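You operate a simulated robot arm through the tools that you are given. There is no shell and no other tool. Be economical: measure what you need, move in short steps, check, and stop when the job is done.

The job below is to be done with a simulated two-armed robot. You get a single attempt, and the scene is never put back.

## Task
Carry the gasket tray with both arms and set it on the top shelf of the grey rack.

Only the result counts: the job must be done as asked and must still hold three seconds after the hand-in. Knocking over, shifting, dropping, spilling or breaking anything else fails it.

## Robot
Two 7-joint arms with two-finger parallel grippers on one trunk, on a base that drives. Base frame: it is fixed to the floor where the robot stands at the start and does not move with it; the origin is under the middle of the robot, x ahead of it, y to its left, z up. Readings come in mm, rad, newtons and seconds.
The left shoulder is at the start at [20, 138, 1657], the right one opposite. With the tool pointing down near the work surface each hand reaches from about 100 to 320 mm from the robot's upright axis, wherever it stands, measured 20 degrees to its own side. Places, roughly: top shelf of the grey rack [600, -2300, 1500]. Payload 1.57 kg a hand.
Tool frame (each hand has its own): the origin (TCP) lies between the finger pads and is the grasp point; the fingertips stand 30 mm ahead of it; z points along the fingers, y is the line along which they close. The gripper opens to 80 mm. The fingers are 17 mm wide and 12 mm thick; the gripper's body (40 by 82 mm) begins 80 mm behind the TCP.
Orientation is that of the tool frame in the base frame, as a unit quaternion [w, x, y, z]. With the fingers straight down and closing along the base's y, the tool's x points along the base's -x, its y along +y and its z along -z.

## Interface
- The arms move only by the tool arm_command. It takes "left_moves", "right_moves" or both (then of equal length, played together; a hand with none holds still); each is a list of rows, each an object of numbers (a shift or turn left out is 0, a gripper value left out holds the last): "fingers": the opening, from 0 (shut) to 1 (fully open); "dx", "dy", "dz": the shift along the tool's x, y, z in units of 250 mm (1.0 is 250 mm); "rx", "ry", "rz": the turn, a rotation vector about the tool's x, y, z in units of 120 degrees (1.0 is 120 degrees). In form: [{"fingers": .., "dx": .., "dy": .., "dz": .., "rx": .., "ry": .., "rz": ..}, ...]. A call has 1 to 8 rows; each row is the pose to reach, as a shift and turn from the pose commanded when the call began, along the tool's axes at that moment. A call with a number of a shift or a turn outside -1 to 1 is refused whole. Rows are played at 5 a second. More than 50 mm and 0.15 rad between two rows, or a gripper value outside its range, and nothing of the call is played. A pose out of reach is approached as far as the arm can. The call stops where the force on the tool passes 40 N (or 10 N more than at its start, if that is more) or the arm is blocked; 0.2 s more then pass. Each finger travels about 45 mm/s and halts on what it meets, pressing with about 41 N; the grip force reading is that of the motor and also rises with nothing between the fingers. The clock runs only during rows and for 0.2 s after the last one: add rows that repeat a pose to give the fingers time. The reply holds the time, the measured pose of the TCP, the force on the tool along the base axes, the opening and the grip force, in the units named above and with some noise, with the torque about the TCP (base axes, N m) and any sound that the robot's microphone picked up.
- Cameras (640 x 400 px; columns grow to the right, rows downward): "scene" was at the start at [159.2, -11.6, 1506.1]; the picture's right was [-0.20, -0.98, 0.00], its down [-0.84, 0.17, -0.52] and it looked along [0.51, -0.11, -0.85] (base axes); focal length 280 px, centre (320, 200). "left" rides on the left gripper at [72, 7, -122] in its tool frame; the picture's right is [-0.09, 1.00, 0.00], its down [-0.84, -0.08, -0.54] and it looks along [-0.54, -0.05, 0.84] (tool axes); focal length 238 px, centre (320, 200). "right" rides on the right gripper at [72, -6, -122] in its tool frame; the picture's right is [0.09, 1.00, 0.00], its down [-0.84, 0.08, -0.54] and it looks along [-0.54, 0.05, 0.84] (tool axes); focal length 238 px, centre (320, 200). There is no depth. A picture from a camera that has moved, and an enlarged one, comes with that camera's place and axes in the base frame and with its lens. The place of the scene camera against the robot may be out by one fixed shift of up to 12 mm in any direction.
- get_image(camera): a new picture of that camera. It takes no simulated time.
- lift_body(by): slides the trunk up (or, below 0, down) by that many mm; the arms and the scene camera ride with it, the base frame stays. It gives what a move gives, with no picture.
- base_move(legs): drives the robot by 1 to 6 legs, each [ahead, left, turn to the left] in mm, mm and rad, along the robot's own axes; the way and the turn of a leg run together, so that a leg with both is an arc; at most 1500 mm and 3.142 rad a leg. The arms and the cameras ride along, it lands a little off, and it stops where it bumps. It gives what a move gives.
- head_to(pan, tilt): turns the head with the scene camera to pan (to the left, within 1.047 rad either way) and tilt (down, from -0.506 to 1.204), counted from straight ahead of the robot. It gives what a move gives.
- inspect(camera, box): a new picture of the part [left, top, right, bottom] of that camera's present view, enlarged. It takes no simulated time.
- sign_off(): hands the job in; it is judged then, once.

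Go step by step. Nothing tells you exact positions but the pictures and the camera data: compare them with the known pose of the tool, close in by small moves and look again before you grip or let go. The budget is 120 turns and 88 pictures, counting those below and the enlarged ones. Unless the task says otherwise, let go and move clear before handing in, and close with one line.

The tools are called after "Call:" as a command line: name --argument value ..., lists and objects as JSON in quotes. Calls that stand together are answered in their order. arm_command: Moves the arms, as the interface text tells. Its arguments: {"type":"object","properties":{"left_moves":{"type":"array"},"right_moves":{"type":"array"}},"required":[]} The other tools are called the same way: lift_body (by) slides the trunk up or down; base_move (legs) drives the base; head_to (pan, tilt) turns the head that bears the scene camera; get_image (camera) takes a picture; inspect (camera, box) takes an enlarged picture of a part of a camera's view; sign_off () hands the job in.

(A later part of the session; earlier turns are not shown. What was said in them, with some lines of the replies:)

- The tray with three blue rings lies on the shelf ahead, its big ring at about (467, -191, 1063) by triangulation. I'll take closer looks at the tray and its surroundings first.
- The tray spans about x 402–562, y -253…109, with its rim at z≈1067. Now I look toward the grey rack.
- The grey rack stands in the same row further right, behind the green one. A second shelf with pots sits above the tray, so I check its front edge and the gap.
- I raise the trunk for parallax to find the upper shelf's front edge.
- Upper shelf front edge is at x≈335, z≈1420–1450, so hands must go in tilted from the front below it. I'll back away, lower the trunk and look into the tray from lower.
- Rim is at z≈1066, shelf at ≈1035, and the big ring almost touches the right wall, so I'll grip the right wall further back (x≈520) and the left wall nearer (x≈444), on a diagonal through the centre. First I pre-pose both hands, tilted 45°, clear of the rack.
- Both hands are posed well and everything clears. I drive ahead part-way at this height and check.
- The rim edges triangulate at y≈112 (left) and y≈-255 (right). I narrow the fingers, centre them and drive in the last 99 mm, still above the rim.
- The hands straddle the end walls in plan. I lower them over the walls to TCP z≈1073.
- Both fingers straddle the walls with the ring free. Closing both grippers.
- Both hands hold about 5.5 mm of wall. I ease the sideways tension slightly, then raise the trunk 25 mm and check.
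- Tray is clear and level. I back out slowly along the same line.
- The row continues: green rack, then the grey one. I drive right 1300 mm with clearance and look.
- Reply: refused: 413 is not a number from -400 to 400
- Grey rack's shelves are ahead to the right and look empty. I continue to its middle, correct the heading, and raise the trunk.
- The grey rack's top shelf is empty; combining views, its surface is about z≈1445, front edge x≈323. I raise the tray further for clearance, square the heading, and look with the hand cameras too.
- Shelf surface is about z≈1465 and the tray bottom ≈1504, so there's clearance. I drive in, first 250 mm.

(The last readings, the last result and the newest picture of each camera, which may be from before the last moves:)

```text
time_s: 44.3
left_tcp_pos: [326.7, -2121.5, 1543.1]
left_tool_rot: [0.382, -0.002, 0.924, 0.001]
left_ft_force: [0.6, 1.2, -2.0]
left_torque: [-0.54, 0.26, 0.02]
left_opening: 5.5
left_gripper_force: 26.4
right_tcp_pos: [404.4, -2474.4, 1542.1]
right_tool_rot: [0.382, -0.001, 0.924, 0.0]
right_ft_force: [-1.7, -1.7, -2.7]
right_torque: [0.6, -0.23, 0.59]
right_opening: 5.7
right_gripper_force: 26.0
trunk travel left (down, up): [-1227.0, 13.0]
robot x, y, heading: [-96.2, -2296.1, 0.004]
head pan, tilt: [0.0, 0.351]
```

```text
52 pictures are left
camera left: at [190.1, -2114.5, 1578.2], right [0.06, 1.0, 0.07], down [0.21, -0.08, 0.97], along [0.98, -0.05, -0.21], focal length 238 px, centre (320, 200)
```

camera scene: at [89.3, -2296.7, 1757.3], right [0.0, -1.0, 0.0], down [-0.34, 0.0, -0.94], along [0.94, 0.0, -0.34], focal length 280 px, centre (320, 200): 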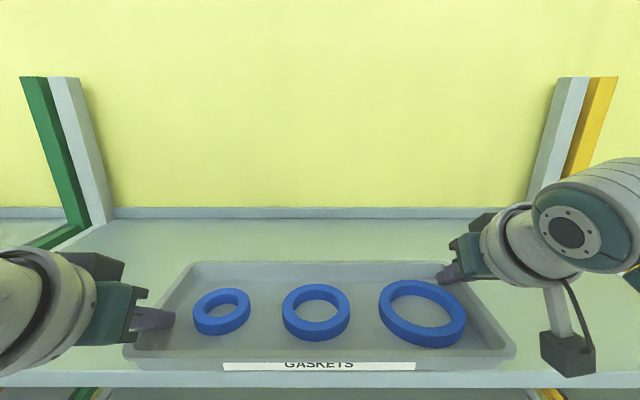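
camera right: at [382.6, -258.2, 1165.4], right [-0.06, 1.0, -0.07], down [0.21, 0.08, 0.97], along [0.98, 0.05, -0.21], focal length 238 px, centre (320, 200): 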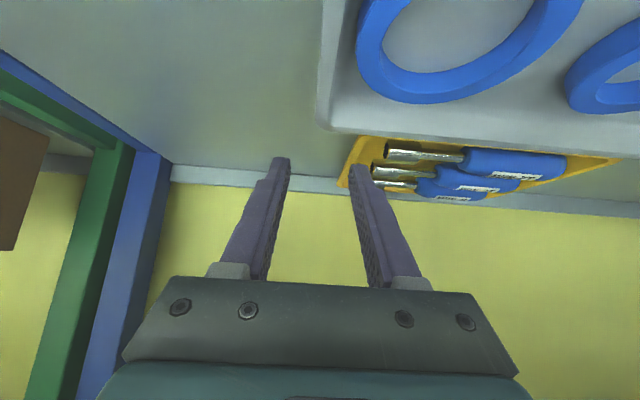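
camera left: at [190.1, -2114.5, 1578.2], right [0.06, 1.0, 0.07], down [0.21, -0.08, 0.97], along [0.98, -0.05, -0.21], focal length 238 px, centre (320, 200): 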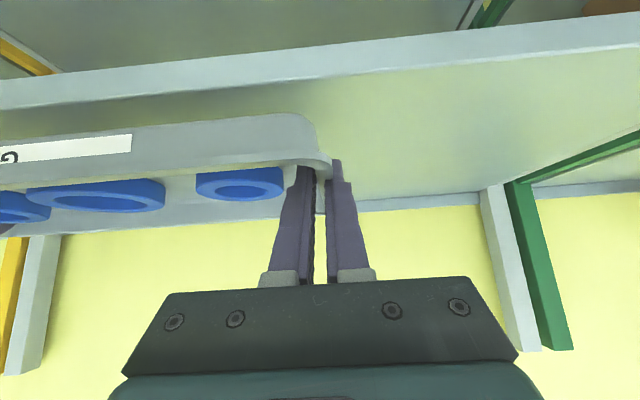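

Estimates agree: front edge x≈330, surface z≈1460. I advance another 120 mm.

Call:
base_move --legs '[[120, 0, 0]]'

Call:
head_to --pan 0 --tilt 0.65

Call:
get_image --camera "scene"

```text
time_s: 45.5
left_tcp_pos: [446.2, -2120.1, 1542.2]
left_tool_rot: [0.382, -0.002, 0.924, 0.0]
left_ft_force: [0.7, 1.7, -1.6]
left_torque: [-0.57, 0.24, 0.04]
left_opening: 6.0
left_gripper_force: 25.8
right_tcp_pos: [525.0, -2472.8, 1542.1]
right_tool_rot: [0.381, -0.003, 0.924, 0.001]
right_ft_force: [-1.4, -1.6, -2.3]
right_torque: [0.63, -0.27, 0.57]
right_opening: 5.8
right_gripper_force: 25.5
trunk travel left (down, up): [-1227.0, 13.0]
robot x, y, heading: [25.5, -2301.2, -0.0]
head pan, tilt: [0.0, 0.351]
```

```text
time_s: 46.3
left_tcp_pos: [445.7, -2119.0, 1542.4]
left_tool_rot: [0.381, -0.003, 0.925, 0.001]
left_ft_force: [-0.3, 3.1, -1.7]
left_torque: [-0.63, -0.13, -0.58]
left_opening: 5.6
left_gripper_force: 25.6
right_tcp_pos: [522.7, -2473.5, 1542.5]
right_tool_rot: [0.381, -0.003, 0.925, 0.002]
right_ft_force: [-0.7, -2.9, -3.0]
right_torque: [0.56, 0.14, 0.63]
right_opening: 5.6
right_gripper_force: 25.9
trunk travel left (down, up): [-1227.0, 13.0]
robot x, y, heading: [25.7, -2298.0, 0.003]
head pan, tilt: [0.0, 0.649]
```

```text
51 pictures are left
camera scene: at [202.9, -2296.1, 1730.3], right [0.0, -1.0, 0.0], down [-0.6, 0.0, -0.8], along [0.8, 0.0, -0.6], focal length 280 px, centre (320, 200)
```

scene: 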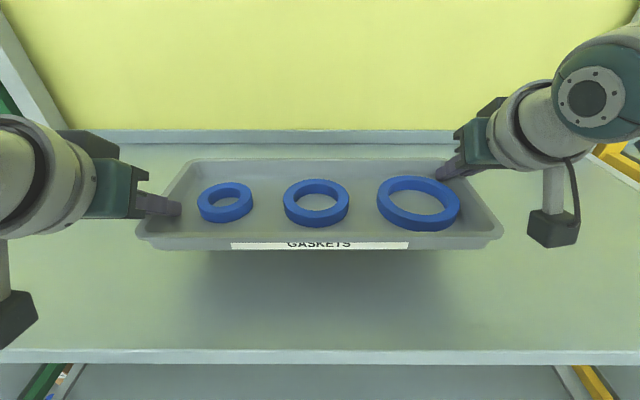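

The tray is over the shelf, fully inside the front edge. I lower 32 mm by trunk, then by small arm steps until contact.

Call:
lift_body --by -32

Call:
get_image --camera "scene"

Call:
get_image --camera "left"

```text
time_s: 47.1
left_tcp_pos: [446.3, -2120.1, 1510.6]
left_tool_rot: [0.382, -0.001, 0.924, 0.001]
left_ft_force: [-1.1, 3.1, -1.6]
left_torque: [-0.63, -0.09, -0.61]
left_opening: 5.9
left_gripper_force: 25.6
right_tcp_pos: [524.2, -2473.3, 1509.9]
right_tool_rot: [0.381, -0.002, 0.924, 0.001]
right_ft_force: [-0.2, -2.5, -1.4]
right_torque: [0.61, 0.11, 0.62]
right_opening: 5.8
right_gripper_force: 25.8
trunk travel left (down, up): [-1195.0, 45.0]
robot x, y, heading: [22.1, -2299.2, 0.004]
head pan, tilt: [0.0, 0.649]
```

```text
50 pictures are left
camera scene: at [202.9, -2296.1, 1698.2], right [0.0, -1.0, 0.0], down [-0.6, 0.0, -0.8], along [0.8, 0.0, -0.6], focal length 280 px, centre (320, 200)
```

scene: 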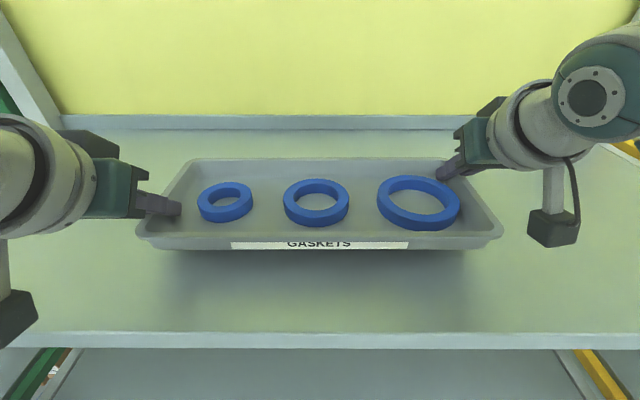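

```text
49 pictures are left
camera left: at [309.7, -2113.8, 1546.1], right [0.06, 1.0, 0.07], down [0.21, -0.08, 0.97], along [0.98, -0.05, -0.21], focal length 238 px, centre (320, 200)
```

left: 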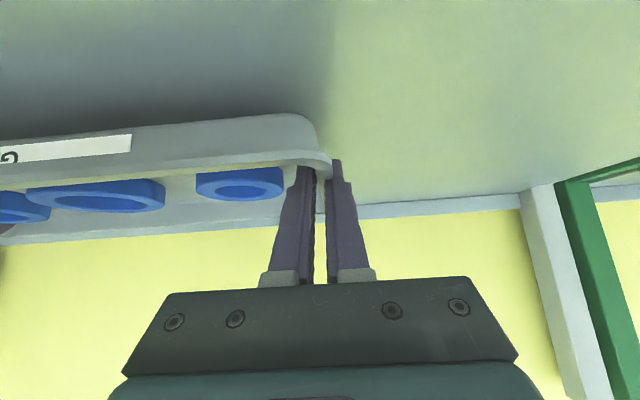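

Call:
arm_command --left_moves '[{"dx": 0.0085, "dz": 0.0085}, {"dx": 0.017, "dz": 0.017}, {"dx": 0.0255, "dz": 0.0255}]' --right_moves '[{"dx": 0.0085, "dz": 0.0085}, {"dx": 0.017, "dz": 0.017}, {"dx": 0.0255, "dz": 0.0255}]'

Call:
inspect --camera "left" --box '[200, 80, 400, 200]'

```text
time_s: 47.9
left_tcp_pos: [446.6, -2119.7, 1503.8]
left_tool_rot: [0.382, -0.002, 0.924, 0.001]
left_ft_force: [-1.3, 4.1, -1.9]
left_torque: [-0.56, -0.17, -0.56]
left_opening: 5.6
left_gripper_force: 26.1
right_tcp_pos: [524.9, -2473.4, 1501.6]
right_tool_rot: [0.382, -0.001, 0.924, -0.001]
right_ft_force: [0.4, -3.8, -1.4]
right_torque: [0.56, 0.21, 0.59]
right_opening: 5.6
right_gripper_force: 26.2
trunk travel left (down, up): [-1195.0, 45.0]
robot x, y, heading: [23.7, -2301.5, 0.003]
head pan, tilt: [0.0, 0.649]
```

```text
3.20 times, centred on (300, 140) of left
camera zoom: at [309.6, -2113.8, 1537.7], right [0.06, 1.0, 0.07], down [0.21, -0.08, 0.97], along [0.98, -0.05, -0.21], focal length 763 px, centre (384, 392)
```

zoom: 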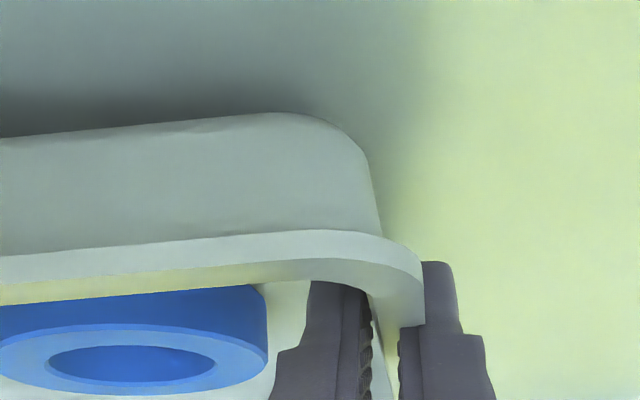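

Still hovering; I go on down in small steps watching the vertical force.

Call:
arm_command --left_moves '[{"dx": 0.0057, "dz": 0.0057}, {"dx": 0.0113, "dz": 0.0113}]' --right_moves '[{"dx": 0.0057, "dz": 0.0057}, {"dx": 0.0113, "dz": 0.0113}]'

Call:
arm_command --left_moves '[{"dx": 0.0057, "dz": 0.0057}, {"dx": 0.0113, "dz": 0.0113}]' --right_moves '[{"dx": 0.0057, "dz": 0.0057}, {"dx": 0.0113, "dz": 0.0113}]'

Call:
inspect --camera "left" --box '[200, 80, 400, 200]'

```text
time_s: 48.5
left_tcp_pos: [446.1, -2118.9, 1498.4]
left_tool_rot: [0.382, -0.002, 0.924, 0.001]
left_ft_force: [0.8, 1.6, -2.5]
left_torque: [-0.6, 0.14, 0.04]
left_opening: 5.4
left_gripper_force: 26.0
right_tcp_pos: [525.3, -2472.6, 1496.2]
right_tool_rot: [0.382, -0.003, 0.924, 0.001]
right_ft_force: [-1.4, -1.8, -2.4]
right_torque: [0.65, -0.15, 0.6]
right_opening: 5.9
right_gripper_force: 25.6
trunk travel left (down, up): [-1195.0, 45.0]
robot x, y, heading: [23.0, -2297.9, 0.0]
head pan, tilt: [0.0, 0.649]
```

```text
time_s: 49.1
left_tcp_pos: [446.3, -2120.3, 1495.8]
left_tool_rot: [0.383, -0.002, 0.924, 0.001]
left_ft_force: [-0.1, 0.3, 2.3]
left_torque: [-0.61, -0.11, 0.04]
left_opening: 5.8
left_gripper_force: 25.8
right_tcp_pos: [525.5, -2473.4, 1494.0]
right_tool_rot: [0.383, -0.001, 0.924, 0.0]
right_ft_force: [-0.5, -0.4, -1.5]
right_torque: [0.63, -0.35, 0.2]
right_opening: 5.7
right_gripper_force: 25.7
trunk travel left (down, up): [-1195.0, 45.0]
robot x, y, heading: [26.5, -2298.6, -0.001]
head pan, tilt: [0.0, 0.649]
```

```text
3.20 times, centred on (300, 140) of left
camera zoom: at [310.3, -2113.4, 1529.5], right [0.06, 1.0, 0.06], down [0.21, -0.08, 0.97], along [0.98, -0.05, -0.21], focal length 763 px, centre (384, 392)
```

zoom: 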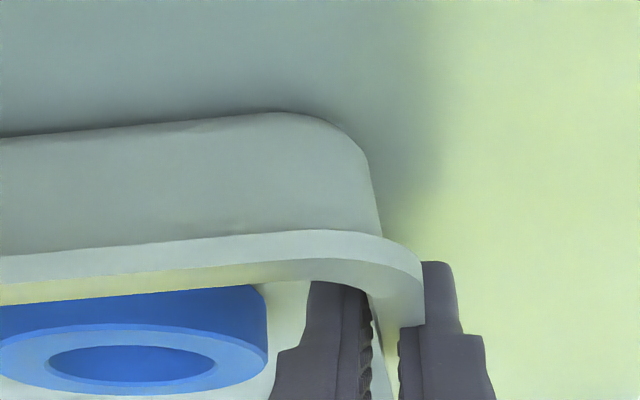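

Left reading hints at first contact. Two more millimetre-size steps.

Call:
arm_command --left_moves '[{"dx": 0.0028, "dz": 0.0028}, {"dx": 0.0057, "dz": 0.0057}]' --right_moves '[{"dx": 0.0028, "dz": 0.0028}, {"dx": 0.0057, "dz": 0.0057}]'

Call:
arm_command --left_moves '[{"dx": 0.0, "dz": 0.0}]' --right_moves '[{"dx": 0.0028, "dz": 0.0028}]'

Call:
inspect --camera "left" --box '[200, 80, 400, 200]'

Call:
inspect --camera "right" --box '[220, 0, 420, 200]'

```text
time_s: 49.7
left_tcp_pos: [448.2, -2120.0, 1494.4]
left_tool_rot: [0.384, -0.002, 0.923, 0.001]
left_ft_force: [-9.8, 3.6, 17.7]
left_torque: [-0.57, 0.38, -0.66]
left_opening: 5.5
left_gripper_force: 25.7
right_tcp_pos: [525.7, -2472.9, 1492.7]
right_tool_rot: [0.384, -0.002, 0.924, 0.0]
right_ft_force: [2.0, -3.6, 1.0]
right_torque: [0.59, -0.39, 0.16]
right_opening: 5.9
right_gripper_force: 25.0
trunk travel left (down, up): [-1195.0, 45.0]
robot x, y, heading: [24.5, -2298.2, 0.01]
head pan, tilt: [0.0, 0.649]
```

```text
time_s: 50.1
left_tcp_pos: [448.0, -2118.0, 1493.6]
left_tool_rot: [0.385, -0.002, 0.923, 0.001]
left_ft_force: [-7.2, 3.7, 17.7]
left_torque: [-0.52, -0.04, -0.59]
left_opening: 5.8
left_gripper_force: 25.4
right_tcp_pos: [526.0, -2473.8, 1492.7]
right_tool_rot: [0.385, -0.002, 0.923, 0.001]
right_ft_force: [-5.9, -3.8, 15.5]
right_torque: [0.6, 0.5, 0.3]
right_opening: 5.9
right_gripper_force: 25.9
trunk travel left (down, up): [-1195.0, 45.0]
robot x, y, heading: [23.9, -2298.8, -0.001]
head pan, tilt: [0.0, 0.649]
```

```text
3.20 times, centred on (300, 140) of left
camera zoom: at [311.1, -2113.6, 1528.7], right [0.06, 1.0, 0.07], down [0.21, -0.08, 0.98], along [0.98, -0.05, -0.21], focal length 763 px, centre (384, 392)
```

zoom: 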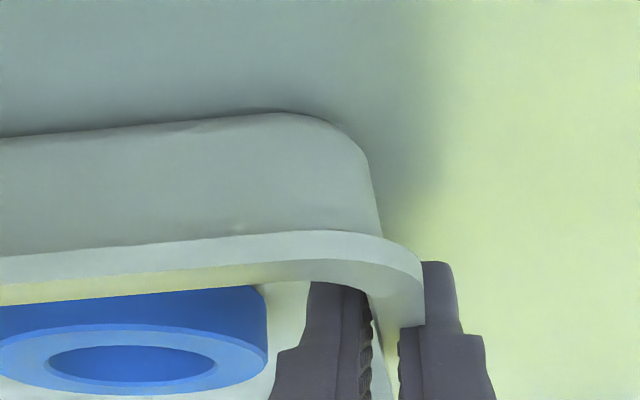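

```text
2.00 times, centred on (320, 100) of right
camera zoom: at [389.2, -2480.1, 1526.6], right [-0.07, 1.0, -0.07], down [0.2, 0.08, 0.98], along [0.98, 0.05, -0.21], focal length 477 px, centre (320, 400)
```

zoom: 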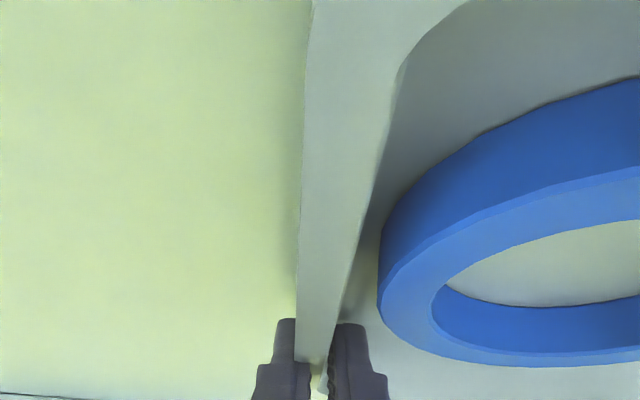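

Both sides rest on the shelf (≈16 N upward each). I open the fingers just enough and check.

Call:
arm_command --left_moves '[{"fingers": 0.4}, {"fingers": 0.4}, {"fingers": 0.4}, {"fingers": 0.4}]' --right_moves '[{"fingers": 0.4}, {"fingers": 0.4}, {"fingers": 0.4}, {"fingers": 0.4}]'

Call:
inspect --camera "left" --box '[200, 50, 400, 200]'

Call:
inspect --camera "right" --box '[220, 0, 420, 200]'

Call:
get_image --camera "scene"

```text
time_s: 51.1
left_tcp_pos: [447.8, -2120.1, 1493.1]
left_tool_rot: [0.383, -0.002, 0.924, 0.001]
left_ft_force: [0.5, 2.4, 4.9]
left_torque: [0.03, -0.07, 0.05]
left_opening: 30.2
left_gripper_force: 0.2
right_tcp_pos: [525.9, -2473.5, 1491.5]
right_tool_rot: [0.385, -0.003, 0.923, 0.0]
right_ft_force: [3.7, -5.5, 12.9]
right_torque: [0.06, -0.28, -0.12]
right_opening: 27.3
right_gripper_force: 0.1
trunk travel left (down, up): [-1195.0, 45.0]
robot x, y, heading: [22.7, -2301.1, 0.003]
head pan, tilt: [0.0, 0.649]
```

```text
2.67 times, centred on (300, 125) of left
camera zoom: at [310.8, -2114.3, 1527.5], right [0.06, 1.0, 0.06], down [0.21, -0.08, 0.97], along [0.98, -0.05, -0.21], focal length 636 px, centre (373, 400)
```

zoom: 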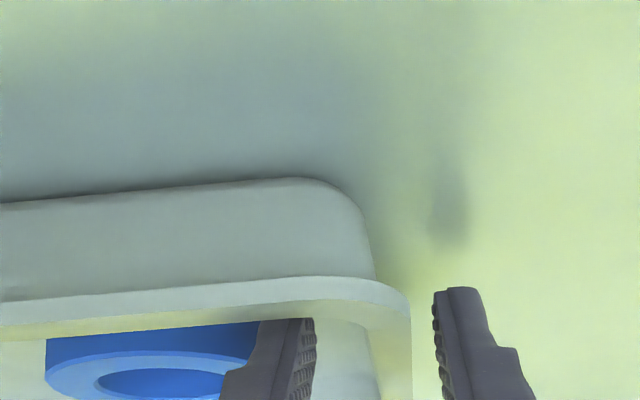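

```text
2.00 times, centred on (320, 100) of right
camera zoom: at [389.4, -2480.6, 1526.0], right [-0.07, 1.0, -0.07], down [0.2, 0.08, 0.98], along [0.98, 0.05, -0.21], focal length 477 px, centre (320, 400)
```

zoom: 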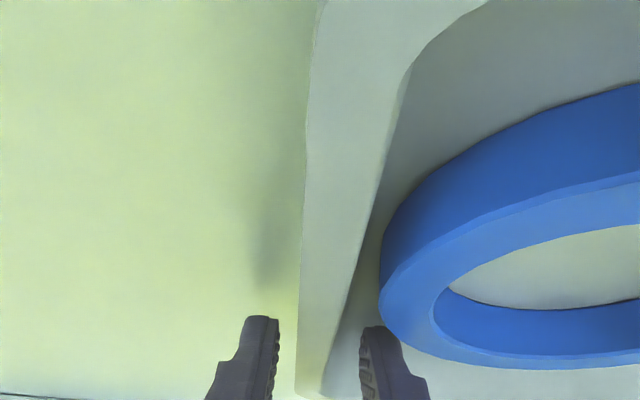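

```text
42 pictures are left
camera scene: at [203.4, -2296.2, 1698.7], right [0.0, -1.0, 0.0], down [-0.6, 0.0, -0.8], along [0.8, 0.0, -0.6], focal length 280 px, centre (320, 200)
```

scene: 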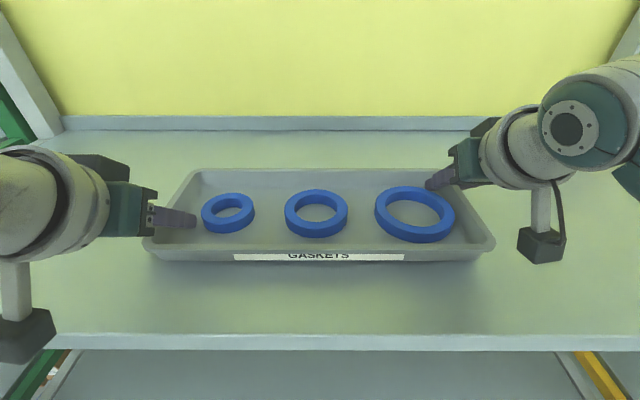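

The tray is released. I lift both hands straight up 60 mm, clear of the rim.

Call:
arm_command --left_moves '[{"dx": -0.02, "dz": -0.02}, {"dx": -0.06, "dz": -0.06}, {"dx": -0.115, "dz": -0.115}, {"dx": -0.17, "dz": -0.17}]' --right_moves '[{"dx": -0.02, "dz": -0.02}, {"dx": -0.06, "dz": -0.06}, {"dx": -0.115, "dz": -0.115}, {"dx": -0.17, "dz": -0.17}]'

Call:
get_image --camera "scene"

```text
time_s: 52.1
left_tcp_pos: [447.0, -2118.9, 1552.6]
left_tool_rot: [0.381, -0.002, 0.925, 0.001]
left_ft_force: [1.4, 1.3, 0.8]
left_torque: [0.01, -0.01, 0.02]
left_opening: 31.9
left_gripper_force: 0.0
right_tcp_pos: [523.5, -2472.1, 1550.6]
right_tool_rot: [0.382, -0.002, 0.924, 0.0]
right_ft_force: [-0.6, -0.8, 0.2]
right_torque: [0.02, -0.02, 0.0]
right_opening: 32.0
right_gripper_force: 0.1
trunk travel left (down, up): [-1195.0, 45.0]
robot x, y, heading: [22.1, -2299.8, 0.008]
head pan, tilt: [0.0, 0.649]
```

```text
41 pictures are left
camera scene: at [202.9, -2296.1, 1698.3], right [0.0, -1.0, 0.0], down [-0.6, 0.0, -0.8], along [0.8, 0.0, -0.6], focal length 280 px, centre (320, 200)
```

scene: 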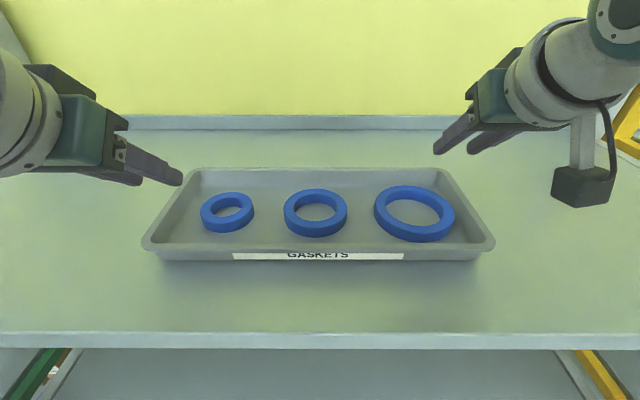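

The tray sits flat on the shelf with all three rings inside. I back away and take a last look.

Call:
base_move --legs '[[-330, 0, 0]]'

Call:
get_image --camera "scene"

```text
time_s: 54.2
left_tcp_pos: [121.4, -2121.1, 1552.2]
left_tool_rot: [0.382, -0.003, 0.924, 0.001]
left_ft_force: [-0.5, 0.0, 0.4]
left_torque: [0.03, 0.01, 0.01]
left_opening: 32.0
left_gripper_force: 0.1
right_tcp_pos: [198.8, -2474.5, 1551.0]
right_tool_rot: [0.382, -0.003, 0.924, 0.001]
right_ft_force: [-0.2, -0.4, 0.1]
right_torque: [0.0, 0.0, -0.01]
right_opening: 31.7
right_gripper_force: 0.1
trunk travel left (down, up): [-1195.0, 45.0]
robot x, y, heading: [-303.3, -2300.6, 0.006]
head pan, tilt: [0.0, 0.649]
```

```text
40 pictures are left
camera scene: at [-122.7, -2297.4, 1698.3], right [0.01, -1.0, 0.0], down [-0.6, 0.0, -0.8], along [0.8, 0.01, -0.6], focal length 280 px, centre (320, 200)
```

scene: 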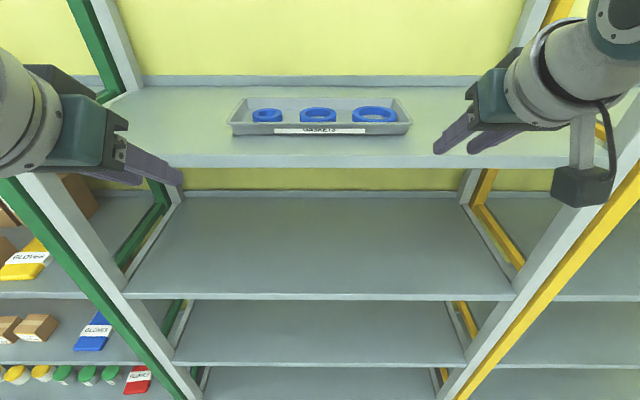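

The tray is flat on the grey rack's top shelf with its three rings, well inside the front edge, and the robot is clear. I hand in now.

Call:
sign_off

```text
The job is handed in.
```

The gasket tray, carried with both arms, is on the top shelf of the grey rack with all three rings still in it. Both hands had let go and backed clear before hand-in.
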